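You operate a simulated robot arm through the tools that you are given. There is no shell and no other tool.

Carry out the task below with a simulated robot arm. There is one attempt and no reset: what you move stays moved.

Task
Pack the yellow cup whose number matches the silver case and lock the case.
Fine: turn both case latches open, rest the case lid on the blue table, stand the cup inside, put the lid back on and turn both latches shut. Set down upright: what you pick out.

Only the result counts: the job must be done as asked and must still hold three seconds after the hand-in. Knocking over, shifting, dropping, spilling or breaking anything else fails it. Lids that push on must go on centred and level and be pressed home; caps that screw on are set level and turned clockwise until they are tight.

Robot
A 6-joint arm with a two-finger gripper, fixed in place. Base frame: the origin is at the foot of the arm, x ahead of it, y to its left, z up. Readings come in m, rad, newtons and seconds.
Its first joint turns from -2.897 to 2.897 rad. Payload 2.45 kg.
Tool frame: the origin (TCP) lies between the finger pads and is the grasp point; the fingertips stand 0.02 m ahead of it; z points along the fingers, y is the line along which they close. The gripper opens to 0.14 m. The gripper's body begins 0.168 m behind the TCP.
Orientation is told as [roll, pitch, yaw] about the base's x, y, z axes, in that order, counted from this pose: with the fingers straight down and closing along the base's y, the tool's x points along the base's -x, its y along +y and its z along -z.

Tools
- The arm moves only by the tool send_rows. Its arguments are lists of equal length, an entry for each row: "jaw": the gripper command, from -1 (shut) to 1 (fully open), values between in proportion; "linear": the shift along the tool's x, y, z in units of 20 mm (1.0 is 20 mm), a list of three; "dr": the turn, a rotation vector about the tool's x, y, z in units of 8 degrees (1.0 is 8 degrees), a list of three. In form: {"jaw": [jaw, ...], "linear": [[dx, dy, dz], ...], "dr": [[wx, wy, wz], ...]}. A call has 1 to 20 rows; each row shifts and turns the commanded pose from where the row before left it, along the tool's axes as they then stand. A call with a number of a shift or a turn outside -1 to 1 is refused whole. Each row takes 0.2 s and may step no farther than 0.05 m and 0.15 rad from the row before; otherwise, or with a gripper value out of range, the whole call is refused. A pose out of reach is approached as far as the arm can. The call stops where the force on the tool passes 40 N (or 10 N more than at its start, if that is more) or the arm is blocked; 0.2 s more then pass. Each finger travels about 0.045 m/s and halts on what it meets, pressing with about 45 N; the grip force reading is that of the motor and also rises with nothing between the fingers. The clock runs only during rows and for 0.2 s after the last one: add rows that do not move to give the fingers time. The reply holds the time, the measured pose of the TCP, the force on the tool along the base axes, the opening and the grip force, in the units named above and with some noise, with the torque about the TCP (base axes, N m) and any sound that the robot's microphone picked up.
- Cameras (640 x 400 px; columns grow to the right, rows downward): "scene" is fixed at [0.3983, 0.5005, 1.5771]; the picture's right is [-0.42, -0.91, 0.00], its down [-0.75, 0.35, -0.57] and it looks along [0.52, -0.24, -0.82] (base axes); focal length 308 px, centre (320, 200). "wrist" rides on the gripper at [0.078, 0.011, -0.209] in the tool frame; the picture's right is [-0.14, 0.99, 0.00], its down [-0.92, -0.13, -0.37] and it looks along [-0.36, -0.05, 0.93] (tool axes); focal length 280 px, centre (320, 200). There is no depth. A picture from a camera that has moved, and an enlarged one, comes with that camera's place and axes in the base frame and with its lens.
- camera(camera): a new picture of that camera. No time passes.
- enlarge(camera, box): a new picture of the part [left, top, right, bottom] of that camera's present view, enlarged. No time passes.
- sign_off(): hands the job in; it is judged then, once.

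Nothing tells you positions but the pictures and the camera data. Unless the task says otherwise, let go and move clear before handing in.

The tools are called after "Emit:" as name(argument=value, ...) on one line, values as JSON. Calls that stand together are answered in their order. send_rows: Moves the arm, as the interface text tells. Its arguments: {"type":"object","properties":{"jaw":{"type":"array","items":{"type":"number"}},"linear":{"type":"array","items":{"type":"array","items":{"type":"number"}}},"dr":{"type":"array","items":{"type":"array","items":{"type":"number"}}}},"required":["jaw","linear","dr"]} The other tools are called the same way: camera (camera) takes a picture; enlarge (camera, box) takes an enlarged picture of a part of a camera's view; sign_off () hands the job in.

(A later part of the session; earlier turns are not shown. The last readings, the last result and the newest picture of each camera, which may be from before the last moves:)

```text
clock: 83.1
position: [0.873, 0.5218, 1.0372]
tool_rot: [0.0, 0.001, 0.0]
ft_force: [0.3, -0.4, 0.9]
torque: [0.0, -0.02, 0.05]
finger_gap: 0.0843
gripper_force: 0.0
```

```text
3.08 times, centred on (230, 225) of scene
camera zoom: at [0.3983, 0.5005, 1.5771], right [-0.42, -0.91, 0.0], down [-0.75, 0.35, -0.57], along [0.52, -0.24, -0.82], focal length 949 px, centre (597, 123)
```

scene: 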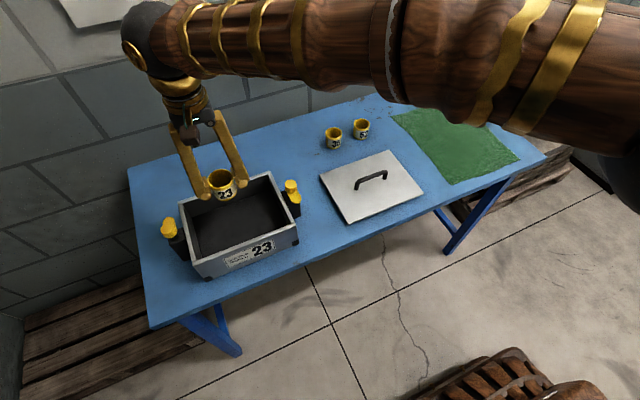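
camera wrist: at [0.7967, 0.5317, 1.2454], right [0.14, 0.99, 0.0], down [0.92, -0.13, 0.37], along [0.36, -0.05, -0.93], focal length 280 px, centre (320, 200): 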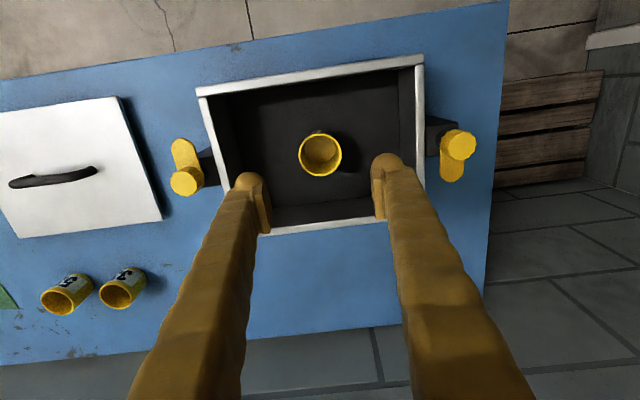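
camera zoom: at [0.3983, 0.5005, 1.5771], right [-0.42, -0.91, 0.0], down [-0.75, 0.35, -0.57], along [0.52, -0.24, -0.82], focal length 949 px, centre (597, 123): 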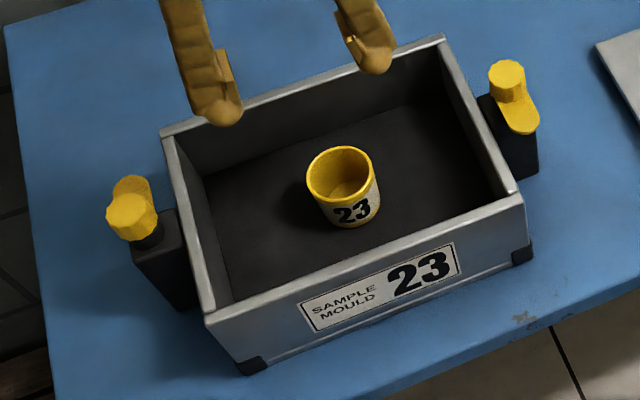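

Cup 23 stands upright inside the case. Now back to the lid: I'll translate, then rotate to yaw +90°.

Emit:
send_rows(jaw=[0, 0, 0, 0, 0, 0, 0, 0, 0, 0, 0, 0, 0, 0, 0, 0, 0, 0, 0, 0], linear=[[0.02, -1, 0], [0.02, -1, 0], [0.02, -1, 0], [0.02, -1, 0], [0.02, -1, 0], [0.02, -1, 0], [0.02, -1, 0], [0.02, -1, 0], [0.02, -1, 0], [0.02, -1, 0], [0.02, -1, 0], [0.02, -1, 0], [0.02, -1, 0], [0.02, -1, 0], [0.02, -1, 0], [0.02, -1, 0], [0.02, -1, 0], [0.02, -1, 0], [0.02, -1, 0], [0.02, -1, 0]], dr=[[0, 0, 0], [0, 0, 0], [0, 0, 0], [0, 0, 0], [0, 0, 0], [0, 0, 0], [0, 0, 0], [0, 0, 0], [0, 0, 0], [0, 0, 0], [0, 0, 0], [0, 0, 0], [0, 0, 0], [0, 0, 0], [0, 0, 0], [0, 0, 0], [0, 0, 0], [0, 0, 0], [0, 0, 0], [0, 0, 0]])

Emit:
send_rows(jaw=[0, 0, 0, 0, 0, 0, 0, 0, 0, 0, 0, 0, 0, 0], linear=[[0, -0.43, 0], [0, 0, 0], [0, 0, 0], [0, 0, 0], [0, 0, 0], [0, 0, 0], [0, 0, 0], [0, 0, 0], [0, 0, 0], [0, 0, 0], [0, 0, 0], [0, 0, 0], [0, 0, 0], [0, 0, 0]], dr=[[0, 0, 0], [0, 0, -0.9376], [0, 0, -0.9376], [0, 0, -0.9376], [0, 0, -0.9376], [0, 0, -0.9376], [0, 0, -0.9376], [0, 0, -0.9376], [0, 0, -0.9376], [0, 0, -0.9376], [0, 0, -0.9376], [0, 0, -0.9376], [0, 0, -0.9376], [0, 0, 0]])

Emit:
camera(camera="wrist")

Emit:
enlarge(camera="wrist", box=[224, 90, 416, 210])

```text
clock: 87.3
position: [0.8659, 0.1218, 1.035]
tool_rot: [0.0, 0.001, -0.002]
ft_force: [0.1, 0.5, 0.3]
torque: [-0.01, 0.01, 0.0]
finger_gap: 0.0699
gripper_force: 0.1
```

```text
clock: 90.3
position: [0.8669, 0.1125, 1.0362]
tool_rot: [0.0, 0.0, 1.573]
ft_force: [-0.4, 0.3, 0.2]
torque: [0.0, -0.03, 0.0]
finger_gap: 0.0699
gripper_force: 0.0
```

```text
taken
camera wrist: at [0.8566, 0.0341, 1.2446], right [-0.99, 0.14, 0.0], down [0.13, 0.92, 0.37], along [0.05, 0.37, -0.93], focal length 280 px, centre (320, 200)
```

wrist: 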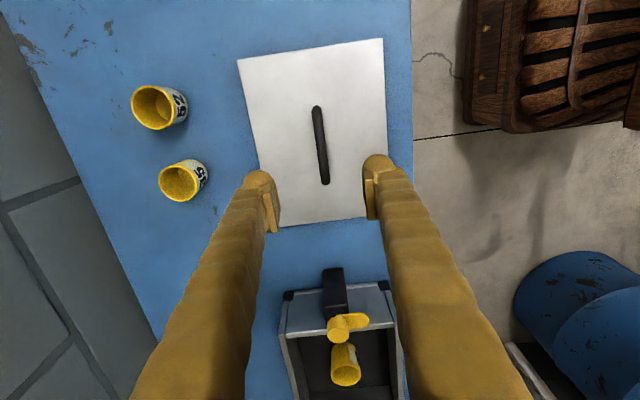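

```text
3.33 times, centred on (320, 150) of wrist
camera zoom: at [0.8566, 0.0341, 1.2446], right [-0.99, 0.14, 0.0], down [0.13, 0.92, 0.37], along [0.05, 0.37, -0.93], focal length 935 px, centre (320, 367)
```

zoom: 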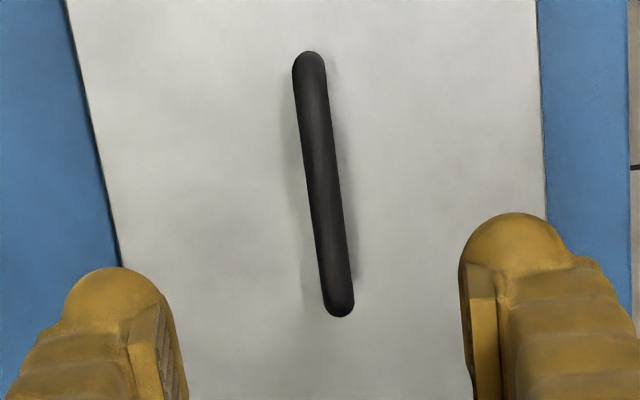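

Emit:
send_rows(jaw=[0, 0, 0, 0, 0, 0, 0, 0, 0, 0, 0, 0], linear=[[-0.02, 0.06, 0], [0, 0, 0.945], [0, 0, 0.945], [0, 0, 0.945], [0, 0, 0.945], [0, 0, 0.945], [0, 0, 0.945], [0, 0, 0.945], [0, 0, 0.945], [0, 0, 0.945], [0, 0, 0.945], [0, 0, 0]], dr=[[0, 0, 0], [0, 0, 0], [0, 0, 0], [0, 0, 0], [0, 0, 0], [0, 0, 0], [0, 0, 0], [0, 0, 0], [0, 0, 0], [0, 0, 0], [0, 0, 0], [0, 0, 0]])

Emit:
enlarge(camera="wrist", box=[224, 130, 416, 250])

Emit:
camera(camera="wrist")

```text
clock: 92.9
position: [0.866, 0.1135, 0.8473]
tool_rot: [0.001, -0.001, 1.57]
ft_force: [0.5, 0.8, -0.1]
torque: [-0.02, 0.01, 0.01]
finger_gap: 0.0703
gripper_force: 0.1
```

```text
3.33 times, centred on (320, 190) of wrist
camera zoom: at [0.8547, 0.0349, 1.0554], right [-0.99, 0.14, 0.0], down [0.13, 0.92, 0.37], along [0.05, 0.37, -0.93], focal length 935 px, centre (320, 233)
```

zoom: 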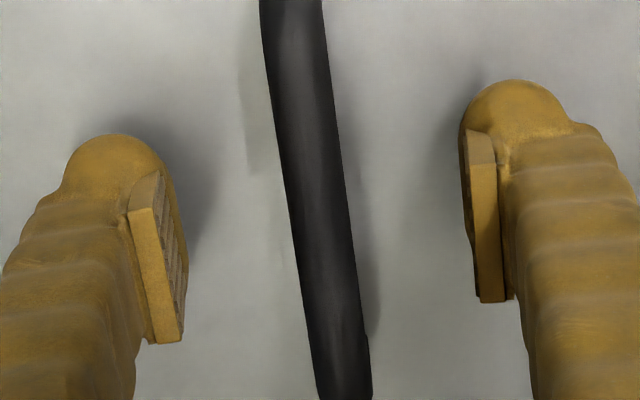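

```text
taken
camera wrist: at [0.8547, 0.0349, 1.0554], right [-0.99, 0.14, 0.0], down [0.13, 0.92, 0.37], along [0.05, 0.37, -0.93], focal length 280 px, centre (320, 200)
```

wrist: 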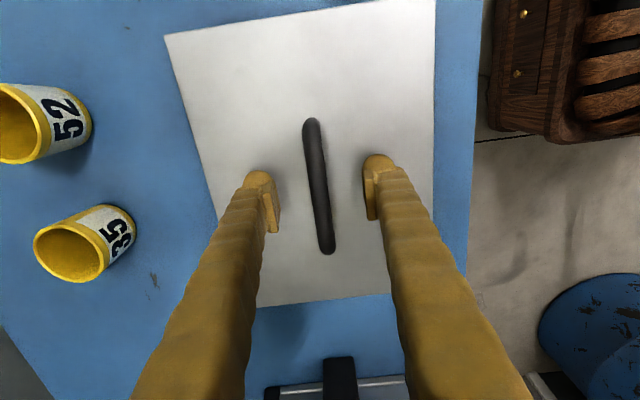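

The alignment matches the earlier grasp. Closing on the handle and lifting a little.

Emit:
send_rows(jaw=[0, -0.5, -1, -1, -1, -1, -1, -1, -1], linear=[[0, -0.03, 0], [0, 0, 0], [0, 0, 0], [0, 0, 0], [0, 0, 0], [0, 0, 0], [0, 0, 0], [0, 0, 0], [0, 0, 0]], dr=[[0, 0, 0], [0, 0, 0], [0, 0, 0], [0, 0, 0], [0, 0, 0], [0, 0, 0], [0, 0, 0], [0, 0, 0], [0, 0, 0]])

Emit:
send_rows(jaw=[-1, -1, -1, -1], linear=[[0, 0, -0.3], [0, 0, -0.5], [0, 0, -0.7], [0, 0, 0]], dr=[[0, 0, 0], [0, 0, 0], [0, 0, 0], [0, 0, 0]])

Emit:
enlarge(camera="scene", box=[310, 135, 438, 215])

```text
clock: 94.9
position: [0.8651, 0.1142, 0.8472]
tool_rot: [0.001, 0.0, 1.57]
ft_force: [0.2, -0.4, 0.3]
torque: [-0.07, -0.01, -0.09]
finger_gap: 0.0087
gripper_force: 35.9
```

```text
clock: 95.9
position: [0.865, 0.114, 0.8781]
tool_rot: [0.001, 0.001, 1.571]
ft_force: [-0.4, 0.0, -3.6]
torque: [-0.03, -0.02, 0.0]
finger_gap: 0.0081
gripper_force: 36.2
```

```text
5.00 times, centred on (374, 175) of scene
camera zoom: at [0.3983, 0.5005, 1.5771], right [-0.42, -0.91, 0.0], down [-0.75, 0.35, -0.57], along [0.52, -0.24, -0.82], focal length 1542 px, centre (50, 325)
```

zoom: 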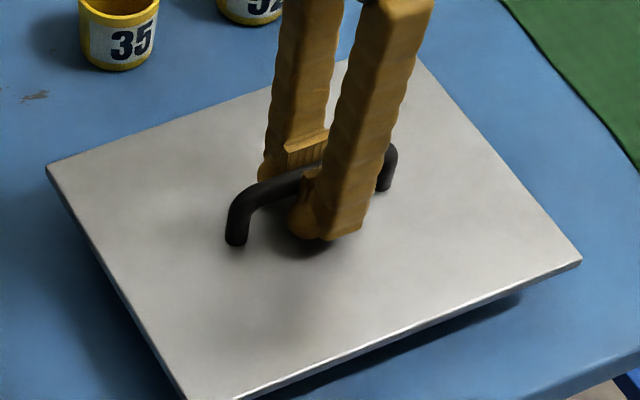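

Lid lifted. I'll raise it and carry it back over the case, aiming for TCP (0.875, 0.522).

Emit:
send_rows(jaw=[-1, -1, -1, -1, -1, -1, -1, -1, -1, -1, -1], linear=[[0, 0, -0.9], [0, 0, -0.9], [0, 0, -0.9], [0, 0, -0.9], [0, 0, -0.9], [0, 0, -0.9], [0, 0, -0.9], [0, 0, -0.9], [0, 0, -0.9], [0, 0, -0.9], [0, 0, 0]], dr=[[0, 0, 0], [0, 0, 0], [0, 0, 0], [0, 0, 0], [0, 0, 0], [0, 0, 0], [0, 0, 0], [0, 0, 0], [0, 0, 0], [0, 0, 0], [0, 0, 0]])

Emit:
send_rows(jaw=[-1, -1, -1, -1, -1, -1, -1, -1, -1, -1, -1, -1, -1, -1, -1, -1, -1, -1, -1, -1], linear=[[-0.5, -0.025, 0], [-1, -0.025, 0], [-1, -0.025, 0], [-1, -0.025, 0], [-1, -0.025, 0], [-1, -0.025, 0], [-1, -0.025, 0], [-1, -0.025, 0], [-1, -0.025, 0], [-1, -0.025, 0], [-1, -0.025, 0], [-1, -0.025, 0], [-1, -0.025, 0], [-1, -0.025, 0], [-1, -0.025, 0], [-1, -0.025, 0], [-1, -0.025, 0], [-1, -0.025, 0], [-1, -0.025, 0], [-1, -0.025, 0]], dr=[[0, 0, 0], [0, 0, 0], [0, 0, 0], [0, 0, 0], [0, 0, 0], [0, 0, 0], [0, 0, 0], [0, 0, 0], [0, 0, 0], [0, 0, 0], [0, 0, 0], [0, 0, 0], [0, 0, 0], [0, 0, 0], [0, 0, 0], [0, 0, 0], [0, 0, 0], [0, 0, 0], [0, 0, 0], [0, 0, 0]])

Emit:
send_rows(jaw=[-1, -1, -1], linear=[[-0.6, 0, 0], [-0.3, 0, 0], [0, 0, 0]], dr=[[0, 0, 0], [0, 0, 0], [0, 0, 0]])

Emit:
camera(camera="scene")

Emit:
camera(camera="wrist")

```text
clock: 98.3
position: [0.8657, 0.1124, 1.0563]
tool_rot: [0.0, -0.001, 1.572]
ft_force: [0.3, -0.4, -4.2]
torque: [0.0, -0.03, 0.02]
finger_gap: 0.0088
gripper_force: 36.1
```

```text
clock: 102.5
position: [0.8758, 0.5028, 1.0558]
tool_rot: [0.0, 0.0, 1.571]
ft_force: [0.3, -0.2, -3.5]
torque: [0.0, 0.01, 0.01]
finger_gap: 0.0086
gripper_force: 36.6
```

```text
clock: 103.3
position: [0.8757, 0.5215, 1.0567]
tool_rot: [0.001, 0.001, 1.568]
ft_force: [-0.1, -0.5, -3.8]
torque: [0.01, -0.03, -0.01]
finger_gap: 0.0082
gripper_force: 36.1
```

```text
taken
```

scene: 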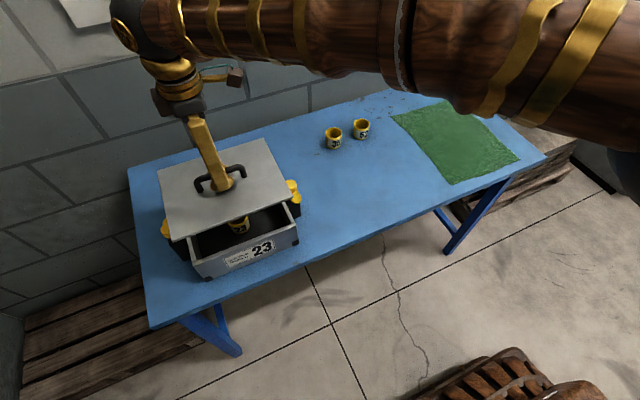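

```text
taken
camera wrist: at [0.8656, 0.4422, 1.2654], right [-0.99, 0.14, 0.0], down [0.13, 0.92, 0.37], along [0.05, 0.37, -0.93], focal length 280 px, centre (320, 200)
```

wrist: 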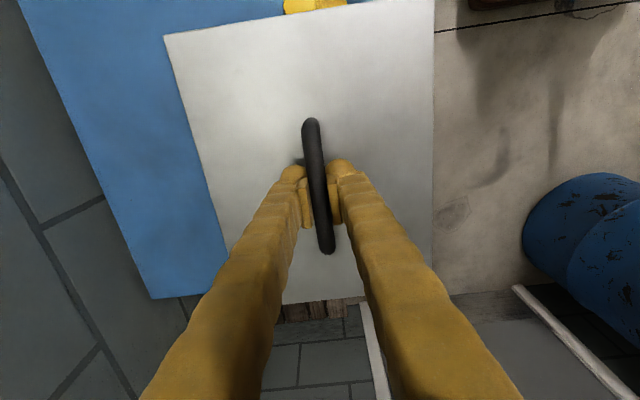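

Aligned above the case. Lowering to just above the rim for a check.

Emit:
send_rows(jaw=[-1, -1, -1, -1, -1, -1, -1], linear=[[0, 0, 0.8], [0, 0, 0.8], [0, 0, 0.8], [0, 0, 0.8], [0, 0, 0.8], [0, 0, 0.8], [0, 0, 0]], dr=[[0, 0, 0], [0, 0, 0], [0, 0, 0], [0, 0, 0], [0, 0, 0], [0, 0, 0], [0, 0, 0]])

Emit:
enlarge(camera="scene", box=[150, 160, 310, 290])

Emit:
camera(camera="wrist")

```text
clock: 104.9
position: [0.8764, 0.5213, 0.9609]
tool_rot: [0.0, 0.001, 1.57]
ft_force: [-0.1, 0.5, -4.0]
torque: [0.01, 0.03, -0.01]
finger_gap: 0.0085
gripper_force: 35.7
```

```text
3.08 times, centred on (230, 225) of scene
camera zoom: at [0.3983, 0.5005, 1.5771], right [-0.42, -0.91, 0.0], down [-0.75, 0.35, -0.57], along [0.52, -0.24, -0.82], focal length 949 px, centre (597, 123)
```

zoom: 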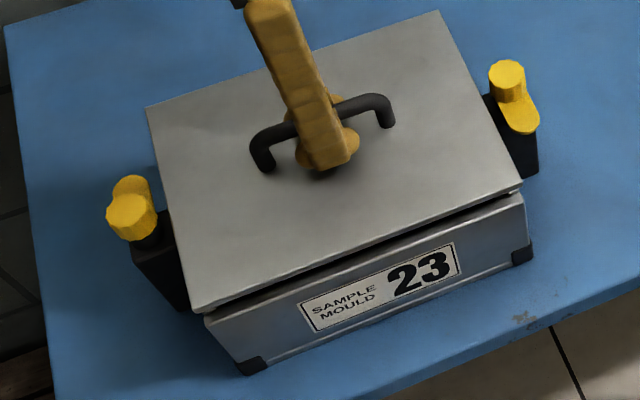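

```text
taken
camera wrist: at [0.8657, 0.4425, 1.1695], right [-0.99, 0.14, 0.0], down [0.13, 0.92, 0.37], along [0.05, 0.37, -0.93], focal length 280 px, centre (320, 200)
```

wrist: 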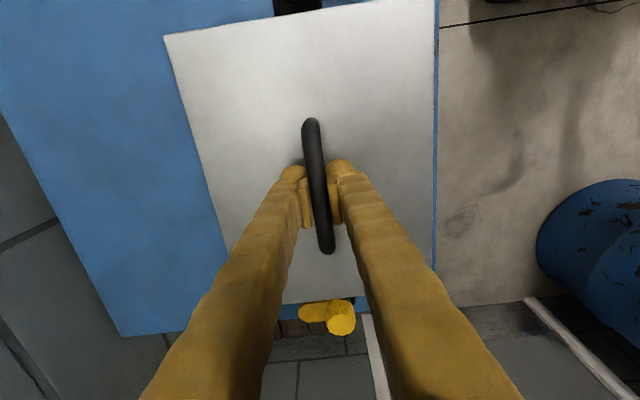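

Emit:
send_rows(jaw=[-1, -1, -1, -1], linear=[[-0.03, 0.035, 0], [0, 0, 0.35], [0, 0, 0.3], [0, 0, 0]], dr=[[0, 0, 0], [0, 0, 0], [0, 0, 0], [0, 0, 0]])

Emit:
enlarge(camera="scene", box=[170, 220, 310, 300])

```text
clock: 105.9
position: [0.8745, 0.5215, 0.9478]
tool_rot: [0.0, 0.001, 1.571]
ft_force: [0.1, -0.4, -4.1]
torque: [-0.03, 0.03, -0.01]
finger_gap: 0.0085
gripper_force: 35.8
```

```text
4.57 times, centred on (240, 260) of scene
camera zoom: at [0.3983, 0.5005, 1.5771], right [-0.42, -0.91, 0.0], down [-0.75, 0.35, -0.57], along [0.52, -0.24, -0.82], focal length 1409 px, centre (686, -74)
```

zoom: 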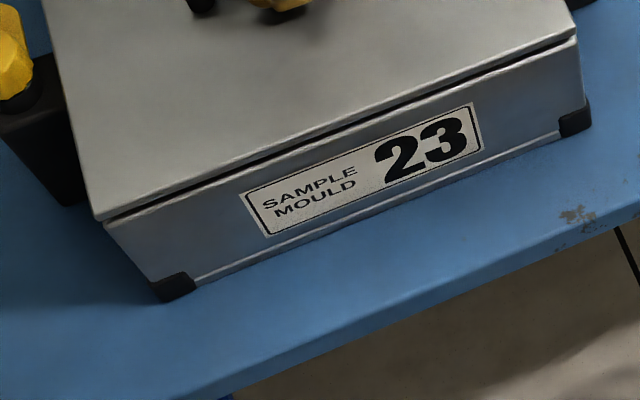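

The lid is about 5 mm above the rim and looks well aligned. Lowering in small steps until contact.

Emit:
send_rows(jaw=[-1, -1], linear=[[0, 0, 0.15], [0, 0, 0]], dr=[[0, 0, 0], [0, 0, 0]])

Emit:
send_rows(jaw=[-1, -1], linear=[[0, 0, 0.1], [0, 0, 0]], dr=[[0, 0, 0], [0, 0, 0]])

Emit:
send_rows(jaw=[-1, -1], linear=[[0, 0, 0.08], [0, 0, 0]], dr=[[0, 0, 0], [0, 0, 0]])

```text
clock: 106.5
position: [0.8757, 0.5213, 0.9439]
tool_rot: [0.0, 0.0, 1.569]
ft_force: [0.3, 0.3, -3.6]
torque: [-0.01, 0.03, 0.01]
finger_gap: 0.0083
gripper_force: 36.2
```

```text
clock: 107.1
position: [0.8756, 0.5221, 0.9428]
tool_rot: [0.001, 0.0, 1.57]
ft_force: [0.1, -0.7, -3.3]
torque: [0.03, 0.0, 0.01]
finger_gap: 0.0086
gripper_force: 36.7
```

```text
clock: 107.7
position: [0.8743, 0.5201, 0.9403]
tool_rot: [0.001, 0.001, 1.57]
ft_force: [1.3, 0.6, -3.3]
torque: [-0.04, 0.01, 0.02]
finger_gap: 0.0085
gripper_force: 36.2
```

Emit:
send_rows(jaw=[-1, -1], linear=[[0, 0, 0.06], [0, 0, 0]], dr=[[0, 0, 0], [0, 0, 0]])

Emit:
enlarge(camera="scene", box=[170, 220, 310, 300])

Emit:
enlarge(camera="scene", box=[150, 160, 310, 290])

```text
clock: 108.3
position: [0.8749, 0.521, 0.9426]
tool_rot: [0.001, 0.001, 1.57]
ft_force: [-2.3, -2.8, 10.3]
torque: [-0.21, -0.05, -0.01]
finger_gap: 0.0085
gripper_force: 36.0
```

```text
4.57 times, centred on (240, 260) of scene
camera zoom: at [0.3983, 0.5005, 1.5771], right [-0.42, -0.91, 0.0], down [-0.75, 0.35, -0.57], along [0.52, -0.24, -0.82], focal length 1409 px, centre (686, -74)
```

zoom: 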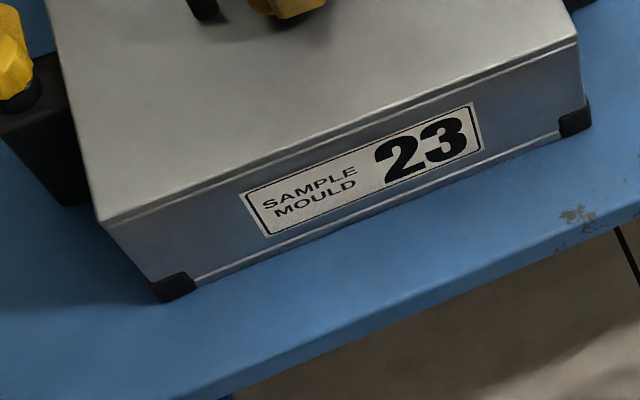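

```text
3.08 times, centred on (230, 225) of scene
camera zoom: at [0.3983, 0.5005, 1.5771], right [-0.42, -0.91, 0.0], down [-0.75, 0.35, -0.57], along [0.52, -0.24, -0.82], focal length 949 px, centre (597, 123)
```

zoom: 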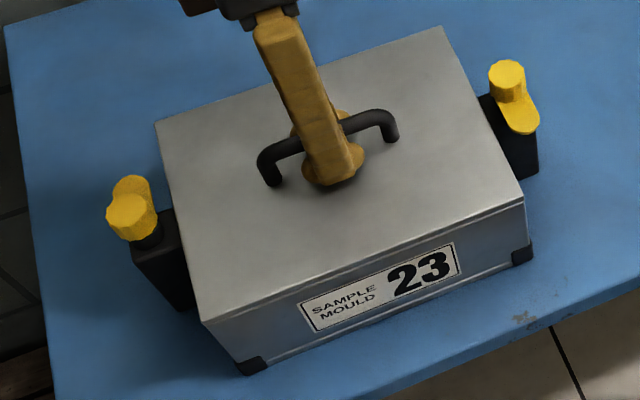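

Emit:
enlarge(camera="scene", box=[180, 220, 308, 300])

Emit:
enlarge(camera="scene", box=[140, 155, 320, 290])

```text
5.00 times, centred on (244, 260) of scene
camera zoom: at [0.3983, 0.5005, 1.5771], right [-0.42, -0.91, 0.0], down [-0.75, 0.35, -0.57], along [0.52, -0.24, -0.82], focal length 1542 px, centre (700, -100)
```

zoom: 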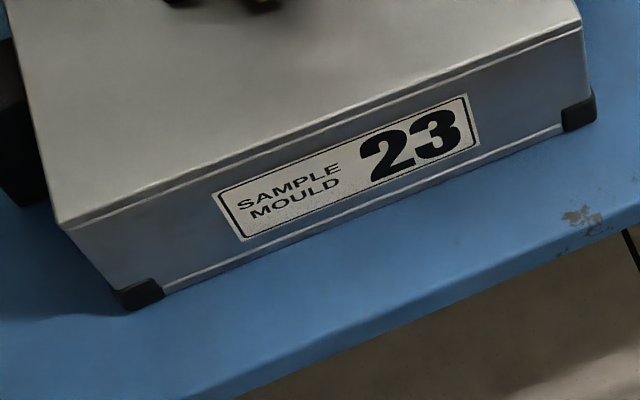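

```text
2.96 times, centred on (230, 222) of scene
camera zoom: at [0.3983, 0.5005, 1.5771], right [-0.42, -0.91, 0.0], down [-0.75, 0.35, -0.57], along [0.52, -0.24, -0.82], focal length 914 px, centre (587, 133)
```

zoom: 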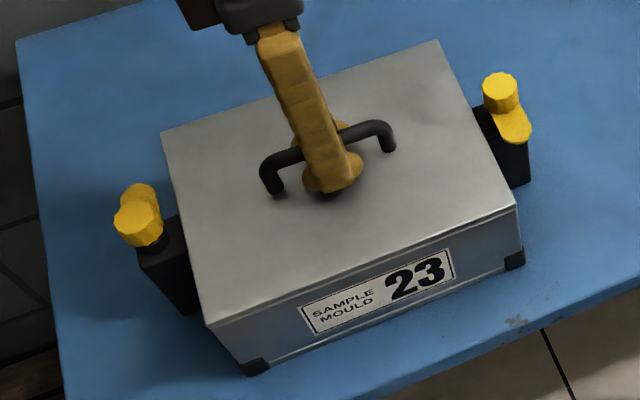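

The lid matches its original outline. A small extra press makes sure it is fully down.

Emit:
send_rows(jaw=[-1, -1], linear=[[0, 0, 0.06], [0, 0, 0]], dr=[[0, 0, 0], [0, 0, 0]])

Emit:
enlarge(camera="scene", box=[180, 220, 308, 300])

```text
clock: 108.9
position: [0.8753, 0.5215, 0.9408]
tool_rot: [0.002, -0.003, 1.572]
ft_force: [-6.4, -3.1, 22.7]
torque: [0.02, -0.08, -0.04]
finger_gap: 0.0084
gripper_force: 36.2
```

```text
5.00 times, centred on (244, 260) of scene
camera zoom: at [0.3983, 0.5005, 1.5771], right [-0.42, -0.91, 0.0], down [-0.75, 0.35, -0.57], along [0.52, -0.24, -0.82], focal length 1542 px, centre (700, -100)
```

zoom: 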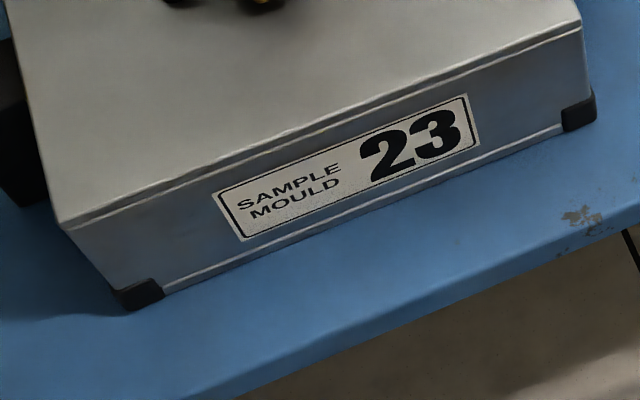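

The lid is seated. I'll release the handle, rise and move over the left knob at the same yaw.

Emit:
send_rows(jaw=[-1, -0.6, -0.3, 0, 0, 0, 0], linear=[[0, 0, -0.08], [0, 0, 0], [0, 0, 0], [0, 0, 0], [0, 0, 0], [0, 0, 0], [0, 0, 0]], dr=[[0, 0, 0], [0, 0, 0], [0, 0, 0], [0, 0, 0], [0, 0, 0], [0, 0, 0], [0, 0, 0]])

Emit:
send_rows(jaw=[0, 0, 0, 0, 0, 0, 0, 0, 0, 0, 0, 0, 0, 0, 0, 0], linear=[[0, 0, -0.5], [0, 0, -1], [0, 0, -1], [0, 0, -1], [0, 0, -1], [0, 0, -1], [-0.97, 0, 0], [-0.97, 0, 0], [-0.97, 0, 0], [-0.97, 0, 0], [-0.97, 0, 0], [-0.97, 0, 0], [-0.97, 0, 0], [-0.97, 0, 0], [0, 0, 0], [0, 0, 0]], dr=[[0, 0, 0], [0, 0, 0], [0, 0, 0], [0, 0, 0], [0, 0, 0], [0, 0, 0], [0, 0, 0], [0, 0, 0], [0, 0, 0], [0, 0, 0], [0, 0, 0], [0, 0, 0], [0, 0, 0], [0, 0, 0], [0, 0, 0], [0, 0, 0]])

Emit:
enlarge(camera="wrist", box=[224, 90, 416, 210])

Emit:
enlarge(camera="scene", box=[140, 155, 320, 290])

```text
clock: 110.5
position: [0.8758, 0.5208, 0.9408]
tool_rot: [0.0, 0.0, 1.57]
ft_force: [0.0, 0.6, 0.2]
torque: [-0.02, -0.01, -0.02]
finger_gap: 0.07
gripper_force: 0.0
```

```text
clock: 113.9
position: [0.8761, 0.6753, 1.0501]
tool_rot: [0.001, 0.001, 1.571]
ft_force: [0.2, -0.6, 0.0]
torque: [0.01, 0.02, -0.01]
finger_gap: 0.07
gripper_force: 0.0
```

```text
3.33 times, centred on (320, 150) of wrist
camera zoom: at [0.8652, 0.5982, 1.2594], right [-0.99, 0.14, 0.0], down [0.13, 0.92, 0.37], along [0.05, 0.37, -0.93], focal length 935 px, centre (320, 367)
```

zoom: 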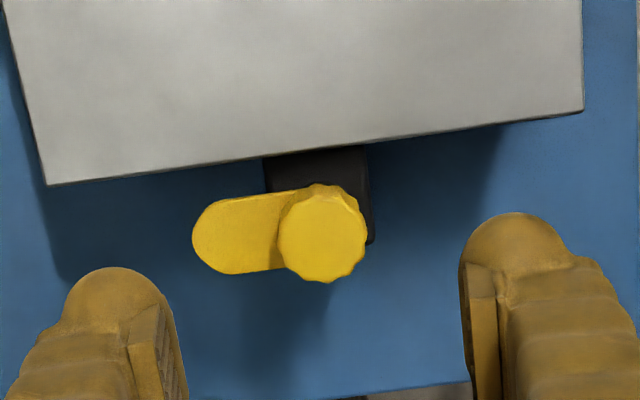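

```text
2.96 times, centred on (230, 222) of scene
camera zoom: at [0.3983, 0.5005, 1.5771], right [-0.42, -0.91, 0.0], down [-0.75, 0.35, -0.57], along [0.52, -0.24, -0.82], focal length 914 px, centre (587, 133)
```

zoom: 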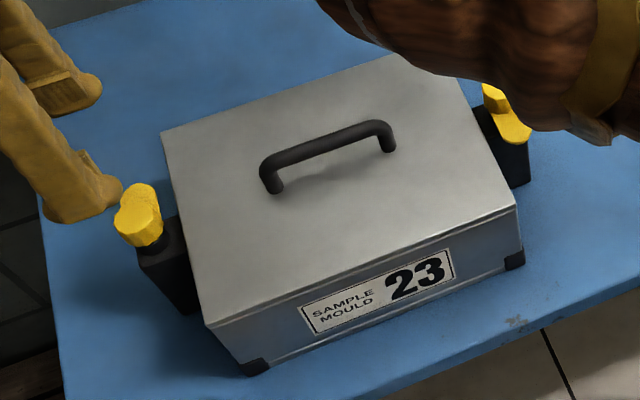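

The lid sits exactly as originally. I'll descend onto the left knob.

Emit:
send_rows(jaw=[0, 0, 0, 0, 0, 0, 0], linear=[[-0.05, 0.04, 0.85], [0, 0, 0.86], [0, 0, 0.86], [0, 0, 0.86], [0, 0, 0.86], [0, 0, 0.86], [0, 0, 0]], dr=[[0, 0, 0], [0, 0, 0], [0, 0, 0], [0, 0, 0], [0, 0, 0], [0, 0, 0], [0, 0, 0]])

Emit:
enlarge(camera="wrist", box=[240, 130, 400, 230])

Emit:
enlarge(camera="scene", box=[130, 190, 226, 250])

```text
clock: 115.5
position: [0.8737, 0.6784, 0.9472]
tool_rot: [-0.002, 0.001, 1.571]
ft_force: [0.1, 0.7, -0.4]
torque: [-0.01, 0.02, 0.01]
finger_gap: 0.0703
gripper_force: 0.0
```

```text
4.00 times, centred on (320, 180) of wrist
camera zoom: at [0.864, 0.5994, 1.1564], right [-0.99, 0.14, 0.0], down [0.13, 0.92, 0.37], along [0.05, 0.37, -0.93], focal length 1122 px, centre (320, 280)
```

zoom: 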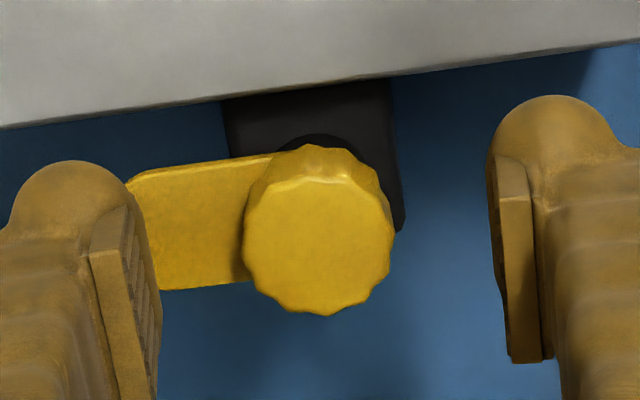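

```text
6.67 times, centred on (178, 220) of scene
camera zoom: at [0.3983, 0.5005, 1.5771], right [-0.42, -0.91, 0.0], down [-0.75, 0.35, -0.57], along [0.52, -0.24, -0.82], focal length 2055 px, centre (1267, 67)
```

zoom: 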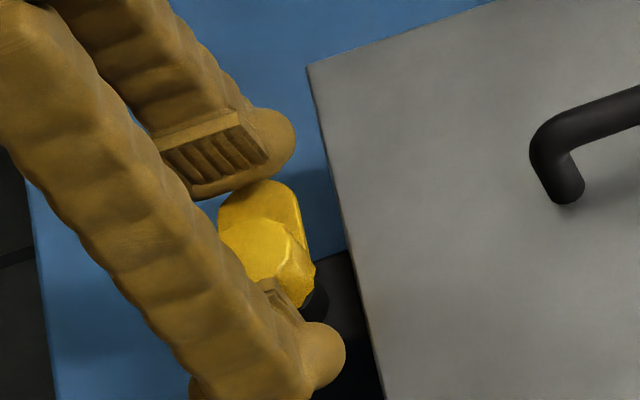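

Emit:
send_rows(jaw=[0, -0.5, -1, -1, -1, -1, -1], linear=[[0.01, -0.02, 0], [0, 0, 0], [0, 0, 0], [0, 0, 0], [0, 0, 0], [0, 0, 0], [0, 0, 0]], dr=[[0, 0, 0], [0, 0, 0], [0, 0, 0], [0, 0, 0], [0, 0, 0], [0, 0, 0], [0, 0, 0]])

Emit:
send_rows(jaw=[-1, -1, -1], linear=[[0, 0, 0], [0, 0, 0], [0, 0, 0]], dr=[[0, 0, 0.8], [0, 0, 0.8], [0, 0, 0]])

```text
clock: 117.1
position: [0.8749, 0.6781, 0.9486]
tool_rot: [-0.001, 0.0, 1.569]
ft_force: [-4.1, -1.2, 0.3]
torque: [-0.08, 0.03, 0.0]
finger_gap: 0.029
gripper_force: 45.3
```

```text
clock: 117.9
position: [0.8742, 0.6781, 0.9483]
tool_rot: [0.001, 0.001, 1.346]
ft_force: [1.1, -0.8, -1.4]
torque: [0.01, -0.05, 0.04]
finger_gap: 0.029
gripper_force: 45.1
```

Turning freely clockwise. Continuing in monitored steps.

Emit:
send_rows(jaw=[-1, -1, -1, -1], linear=[[0, 0, 0], [0, 0, 0], [0, 0, 0], [0, 0, 0]], dr=[[0, 0, 0.8], [0, 0, 0.8], [0, 0, 0.8], [0, 0, 0]])

```text
clock: 118.9
position: [0.8753, 0.6775, 0.9475]
tool_rot: [0.0, 0.0, 1.01]
ft_force: [16.9, 0.4, -2.3]
torque: [0.06, -0.23, 0.0]
finger_gap: 0.0293
gripper_force: 45.0
```

Emit:
send_rows(jaw=[-1, -1, -1, -1], linear=[[-0.021, -0.034, 0], [0, 0, 0], [0, 0, 0], [0, 0, 0]], dr=[[0, 0, 0.8], [0, 0, 0.8], [0, 0, 0.8], [0, 0, 0]])

```text
clock: 119.9
position: [0.8763, 0.6768, 0.9481]
tool_rot: [-0.001, 0.0, 0.677]
ft_force: [18.8, -0.2, -4.6]
torque: [0.03, -0.19, 0.03]
finger_gap: 0.0291
gripper_force: 45.0
```

Emit:
send_rows(jaw=[-1, -1, -1, -1], linear=[[-0.035, -0.028, 0], [0, 0, 0], [0, 0, 0], [0, 0, 0]], dr=[[0, 0, 0.8], [0, 0, 0.8], [0, 0, 0], [0, 0, 0]])

Emit:
enlarge(camera="wrist", box=[240, 130, 400, 230])

```text
clock: 120.9
position: [0.8754, 0.677, 0.9477]
tool_rot: [0.0, 0.001, 0.453]
ft_force: [-9.7, -18.4, -2.0]
torque: [-0.24, 0.29, 0.02]
finger_gap: 0.0291
gripper_force: 45.1
```

```text
4.00 times, centred on (320, 180) of wrist
camera zoom: at [0.8015, 0.6525, 1.1565], right [-0.31, 0.95, 0.0], down [0.88, 0.29, 0.37], along [0.35, 0.11, -0.93], focal length 1122 px, centre (320, 280)
```

zoom: 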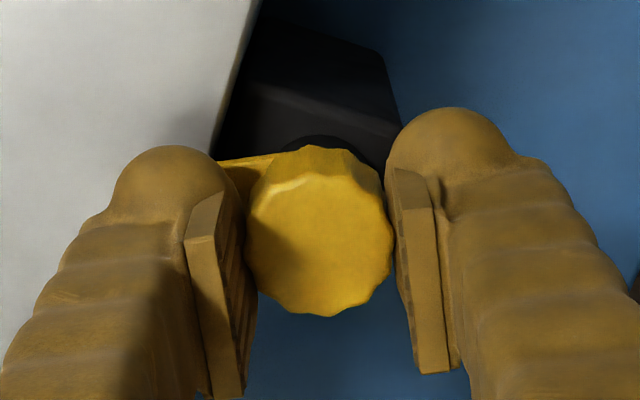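

Emit:
send_rows(jaw=[-1, -1, -1, -1], linear=[[0.035, -0.03, 0], [0, 0, 0], [0, 0, 0], [0, 0, 0]], dr=[[0, 0, 0.7], [0, 0, 0.7], [0, 0, 0], [0, 0, 0]])

```text
clock: 121.9
position: [0.876, 0.6773, 0.9481]
tool_rot: [-0.001, -0.001, 0.258]
ft_force: [-11.7, -8.2, -3.9]
torque: [-0.12, 0.2, 0.02]
finger_gap: 0.0292
gripper_force: 44.5
```

Emit:
send_rows(jaw=[-1, -1, -1, -1], linear=[[0.03, -0.013, 0], [0, 0, 0], [0, 0, 0], [0, 0, 0]], dr=[[0, 0, 0.7], [0, 0, 0.7], [0, 0, 0.3], [0, 0, 0]])

Emit:
enlarge(camera="wrist", box=[240, 130, 400, 230])

```text
clock: 122.9
position: [0.8765, 0.6757, 0.9481]
tool_rot: [0.0, 0.003, 0.019]
ft_force: [4.1, 3.0, -3.9]
torque: [0.04, -0.16, -0.04]
finger_gap: 0.0289
gripper_force: 45.7
```

```text
4.00 times, centred on (320, 180) of wrist
camera zoom: at [0.798, 0.6853, 1.1564], right [0.12, 0.99, 0.0], down [0.92, -0.11, 0.37], along [0.37, -0.04, -0.93], focal length 1122 px, centre (320, 280)
```

zoom: 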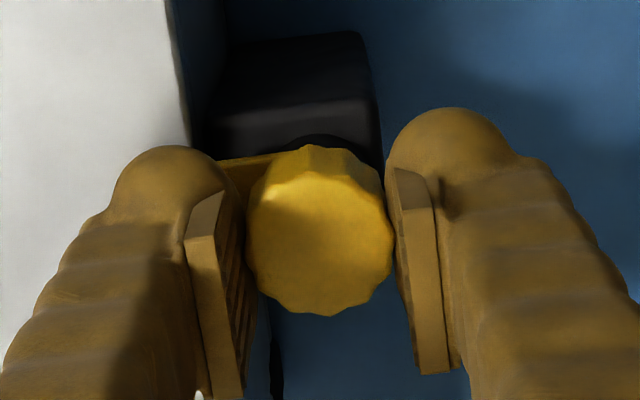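

Nearly at the shut position. I'll turn until the stop torque appears.

Emit:
send_rows(jaw=[-1, -1], linear=[[0, 0, 0], [0, 0, 0]], dr=[[0, 0, 0.4], [0, 0, 0]])

Emit:
send_rows(jaw=[-1, -1], linear=[[0, 0, 0], [0, 0, 0]], dr=[[0, 0, 0.4], [0, 0, 0]])

Emit:
send_rows(jaw=[-1, -1], linear=[[0, 0, 0], [0, 0, 0]], dr=[[0, 0, 0.3], [0, 0, 0]])

```text
clock: 123.5
position: [0.8755, 0.6761, 0.9473]
tool_rot: [0.0, 0.0, -0.035]
ft_force: [0.8, 1.1, -0.5]
torque: [0.02, -0.03, 0.31]
finger_gap: 0.0289
gripper_force: 45.0
```

```text
clock: 124.1
position: [0.8753, 0.677, 0.9478]
tool_rot: [0.0, 0.0, -0.091]
ft_force: [-1.1, 0.0, 0.7]
torque: [-0.02, 0.03, 0.22]
finger_gap: 0.0293
gripper_force: 44.4
```

```text
clock: 124.7
position: [0.8751, 0.6772, 0.9486]
tool_rot: [0.0, 0.001, -0.133]
ft_force: [0.3, 0.6, 4.1]
torque: [-0.03, -0.01, 0.32]
finger_gap: 0.0291
gripper_force: 45.2
```

Stop torque is steady, so the left latch is shut. Releasing, rising and looking.

Emit:
send_rows(jaw=[-0.3, -0.3, -0.3, 0, 0, 0, 0, 0, 0], linear=[[0, 0, 0], [0, 0, 0], [0, 0, 0], [0, 0, -0.5], [0, 0, -1], [0, 0, -1], [0, 0, -1], [0, 0, -1], [0, 0, -1]], dr=[[0, 0, 0], [0, 0, 0], [0, 0, 0], [0, 0, 0], [0, 0, 0], [0, 0, 0], [0, 0, 0], [0, 0, 0], [0, 0, 0]])

Emit:
enlarge(camera="wrist", box=[224, 90, 416, 210])

Emit:
camera(camera="wrist")

```text
clock: 126.7
position: [0.8745, 0.6762, 1.0575]
tool_rot: [0.001, 0.001, -0.133]
ft_force: [-0.3, 0.2, -0.8]
torque: [-0.03, -0.02, 0.01]
finger_gap: 0.0702
gripper_force: 0.0
```

```text
3.33 times, centred on (320, 150) of wrist
camera zoom: at [0.7993, 0.6971, 1.266], right [0.27, 0.96, 0.0], down [0.9, -0.25, 0.37], along [0.35, -0.1, -0.93], focal length 935 px, centre (320, 367)
```

zoom: 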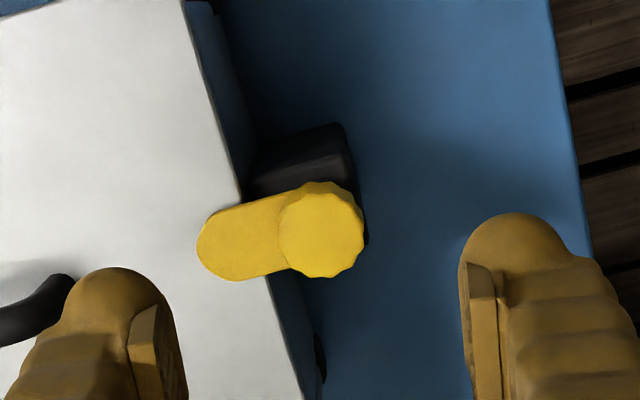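

```text
taken
camera wrist: at [0.7993, 0.6971, 1.266], right [0.27, 0.96, 0.0], down [0.9, -0.25, 0.37], along [0.35, -0.1, -0.93], focal length 280 px, centre (320, 200)
```

wrist: 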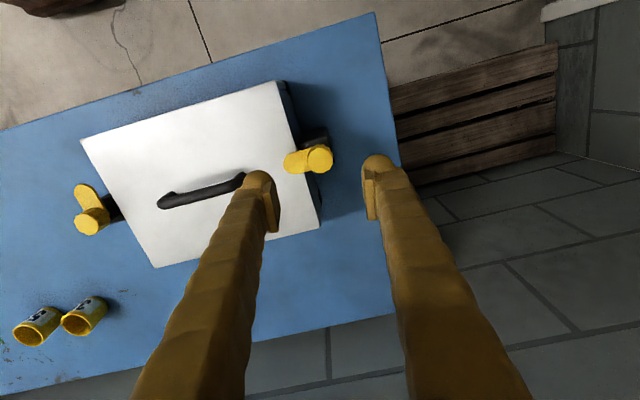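

The left latch is shut over the lid. Now rotating to yaw +90° and moving over the right knob.

Emit:
send_rows(jaw=[0, 0, 0, 0, 0, 0, 0, 0, 0, 0, 0, 0, 0, 0], linear=[[0, 0, 0], [0, 0, 0], [0, 0, 0], [0, 0, 0], [0, 0, 0], [0, 0, 0], [0, 0, 0], [0, 0, 0], [0, 0, 0], [0, 0, 0], [0, 0, 0], [0, 0, 0], [0, 0, 0], [0, 0, 0]], dr=[[0, 0, -0.9388], [0, 0, -0.9388], [0, 0, -0.9388], [0, 0, -0.9388], [0, 0, -0.9388], [0, 0, -0.9388], [0, 0, -0.9388], [0, 0, -0.9388], [0, 0, -0.9388], [0, 0, -0.9388], [0, 0, -0.9388], [0, 0, -0.9388], [0, 0, -0.9388], [0, 0, 0]])

Emit:
send_rows(jaw=[0, 0, 0, 0, 0, 0, 0, 0, 0, 0, 0, 0, 0, 0, 0, 0, 0], linear=[[0.976, 0, 0], [0.976, 0, 0], [0.976, 0, 0], [0.976, 0, 0], [0.976, 0, 0], [0.976, 0, 0], [0.976, 0, 0], [0.976, 0, 0], [0.976, 0, 0], [0.976, 0, 0], [0.976, 0, 0], [0.976, 0, 0], [0.976, 0, 0], [0.976, 0, 0], [0.976, 0, 0], [0.976, 0, 0], [0, 0, 0]], dr=[[0, 0, 0], [0, 0, 0], [0, 0, 0], [0, 0, 0], [0, 0, 0], [0, 0, 0], [0, 0, 0], [0, 0, 0], [0, 0, 0], [0, 0, 0], [0, 0, 0], [0, 0, 0], [0, 0, 0], [0, 0, 0], [0, 0, 0], [0, 0, 0], [0, 0, 0]])

Emit:
enlarge(camera="wrist", box=[224, 90, 416, 210])

```text
clock: 129.7
position: [0.8741, 0.6767, 1.0576]
tool_rot: [0.0, 0.0, 1.573]
ft_force: [0.4, 0.3, 0.2]
torque: [0.0, 0.01, -0.02]
finger_gap: 0.0702
gripper_force: 0.1
```

```text
clock: 133.3
position: [0.8752, 0.363, 1.058]
tool_rot: [-0.001, 0.0, 1.569]
ft_force: [-0.4, 0.4, 0.2]
torque: [0.03, 0.03, 0.0]
finger_gap: 0.07
gripper_force: 0.0
```

```text
3.33 times, centred on (320, 150) of wrist
camera zoom: at [0.8654, 0.2849, 1.2663], right [-0.99, 0.14, 0.0], down [0.13, 0.92, 0.37], along [0.05, 0.37, -0.93], focal length 935 px, centre (320, 367)
```

zoom: 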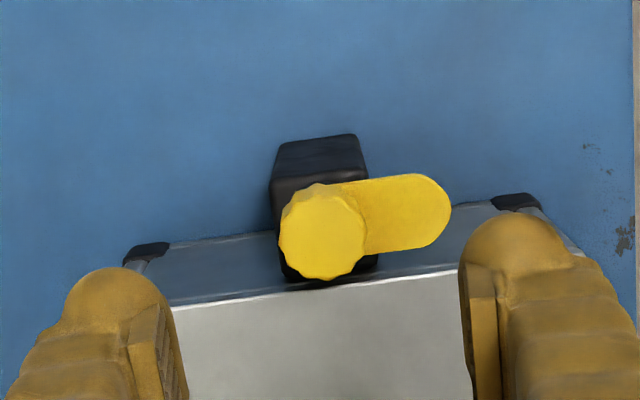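

Emit:
send_rows(jaw=[0, 0, 0, 0, 0, 0, 0], linear=[[-0.03, 0, 0.9], [0, 0, 0.93], [0, 0, 0.93], [0, 0, 0.93], [0, 0, 0.93], [0, 0, 0.92], [0, 0, 0]], dr=[[0, 0, 0], [0, 0, 0], [0, 0, 0], [0, 0, 0], [0, 0, 0], [0, 0, 0], [0, 0, 0]])

Emit:
enlarge(camera="wrist", box=[240, 130, 400, 230])

```text
clock: 134.9
position: [0.875, 0.3626, 0.9472]
tool_rot: [-0.001, -0.001, 1.571]
ft_force: [0.0, -0.5, -0.9]
torque: [0.04, 0.01, 0.03]
finger_gap: 0.0696
gripper_force: 0.1
```

```text
4.00 times, centred on (320, 180) of wrist
camera zoom: at [0.8653, 0.2859, 1.1552], right [-0.99, 0.14, 0.0], down [0.13, 0.92, 0.37], along [0.05, 0.37, -0.93], focal length 1122 px, centre (320, 280)
```

zoom: 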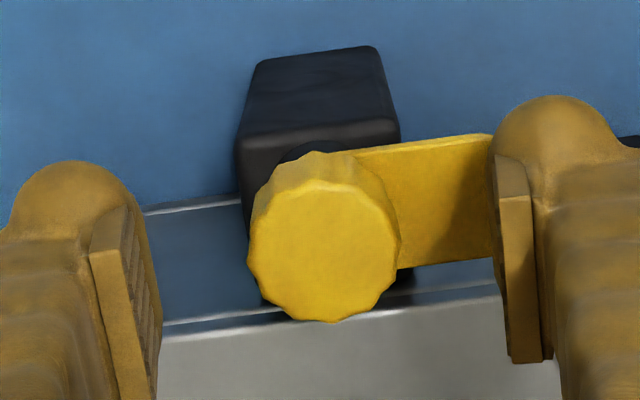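

Well centred. Closing on the knob and starting the clockwise turn.

Emit:
send_rows(jaw=[0, -0.5, -1, -1, -1, -1, -1], linear=[[0, 0, 0], [0, 0, 0], [0, 0, 0], [0, 0, 0], [0, 0, 0], [0, 0, 0], [0, 0, 0]], dr=[[0, 0, 0], [0, 0, 0], [0, 0, 0], [0, 0, 0], [0, 0, 0], [0, 0, 0], [0, 0, 0]])

Emit:
send_rows(jaw=[-1, -1, -1, -1], linear=[[0, 0, 0], [0, 0, 0], [0, 0, 0], [0, 0, 0]], dr=[[0, 0, 0.8], [0, 0, 0.8], [0, 0, 0.8], [0, 0, 0]])

```text
clock: 136.5
position: [0.8752, 0.3642, 0.9468]
tool_rot: [0.0, 0.0, 1.57]
ft_force: [-21.5, -2.0, 1.9]
torque: [-0.04, 0.24, 0.0]
finger_gap: 0.0289
gripper_force: 44.9
```

```text
clock: 137.5
position: [0.8756, 0.3652, 0.9463]
tool_rot: [0.002, 0.001, 1.235]
ft_force: [-37.1, -12.3, -2.5]
torque: [-0.26, 0.4, 0.05]
finger_gap: 0.0291
gripper_force: 45.5
```

The side force is high toward −x, so I'll shift the grip centre to relieve it before continuing.

Emit:
send_rows(jaw=[-1, -1], linear=[[0.05, 0.07, 0], [0, 0, 0]], dr=[[0, 0, 0], [0, 0, 0]])

Emit:
send_rows(jaw=[-1, -1, -1], linear=[[0, 0, 0], [0, 0, 0], [0, 0, 0]], dr=[[0, 0, 0.8], [0, 0, 0.8], [0, 0, 0]])

```text
clock: 138.1
position: [0.8742, 0.3638, 0.9471]
tool_rot: [-0.001, -0.002, 1.236]
ft_force: [-5.9, -4.5, -10.3]
torque: [0.05, 0.0, -0.01]
finger_gap: 0.0292
gripper_force: 45.1
```

```text
clock: 138.9
position: [0.8752, 0.3639, 0.9459]
tool_rot: [-0.001, -0.001, 1.012]
ft_force: [14.1, 4.4, -10.7]
torque: [0.14, -0.23, 0.02]
finger_gap: 0.0291
gripper_force: 45.3
```

Emit:
send_rows(jaw=[-1, -1, -1, -1], linear=[[-0.02, -0.018, 0.025], [0, 0, 0], [0, 0, 0], [0, 0, 0]], dr=[[0, 0, 0.8], [0, 0, 0.8], [0, 0, 0.8], [0, 0, 0]])

```text
clock: 139.9
position: [0.875, 0.3647, 0.9467]
tool_rot: [-0.001, -0.002, 0.677]
ft_force: [12.9, 4.9, 2.6]
torque: [0.05, -0.15, -0.01]
finger_gap: 0.0292
gripper_force: 45.5
```

Emit:
send_rows(jaw=[-1, -1, -1, -1], linear=[[-0.02, -0.008, 0], [0, 0, 0], [0, 0, 0], [0, 0, 0]], dr=[[0, 0, 0.8], [0, 0, 0.8], [0, 0, 0.8], [0, 0, 0]])

```text
clock: 140.9
position: [0.8755, 0.365, 0.947]
tool_rot: [0.001, -0.001, 0.342]
ft_force: [-2.1, -0.1, 13.8]
torque: [0.01, 0.05, 0.01]
finger_gap: 0.0293
gripper_force: 45.3
```

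Emit:
send_rows(jaw=[-1, -1, -1, -1], linear=[[0, 0, -0.03], [0, 0, 0], [0, 0, 0], [0, 0, 0]], dr=[[0, 0, 0.8], [0, 0, 0.8], [0, 0, 0.6], [0, 0, 0]])

Emit:
send_rows(jaw=[-1, -1], linear=[[0, 0, 0], [0, 0, 0]], dr=[[0, 0, 0.5], [0, 0, 0]])

Emit:
send_rows(jaw=[-1, -1], linear=[[0, 0, 0], [0, 0, 0]], dr=[[0, 0, 0.4], [0, 0, 0]])

```text
clock: 141.9
position: [0.8753, 0.3649, 0.9474]
tool_rot: [0.002, 0.004, 0.036]
ft_force: [-6.4, -2.9, 5.6]
torque: [-0.03, 0.1, -0.02]
finger_gap: 0.0294
gripper_force: 45.2
```

```text
clock: 142.5
position: [0.8756, 0.3644, 0.9465]
tool_rot: [-0.002, 0.0, -0.035]
ft_force: [2.0, -5.2, 0.1]
torque: [-0.09, -0.08, 0.33]
finger_gap: 0.0289
gripper_force: 44.9
```

```text
clock: 143.1
position: [0.876, 0.3648, 0.9473]
tool_rot: [0.001, 0.0, -0.09]
ft_force: [0.8, -6.3, -1.3]
torque: [-0.04, -0.05, 0.24]
finger_gap: 0.0293
gripper_force: 44.6
```

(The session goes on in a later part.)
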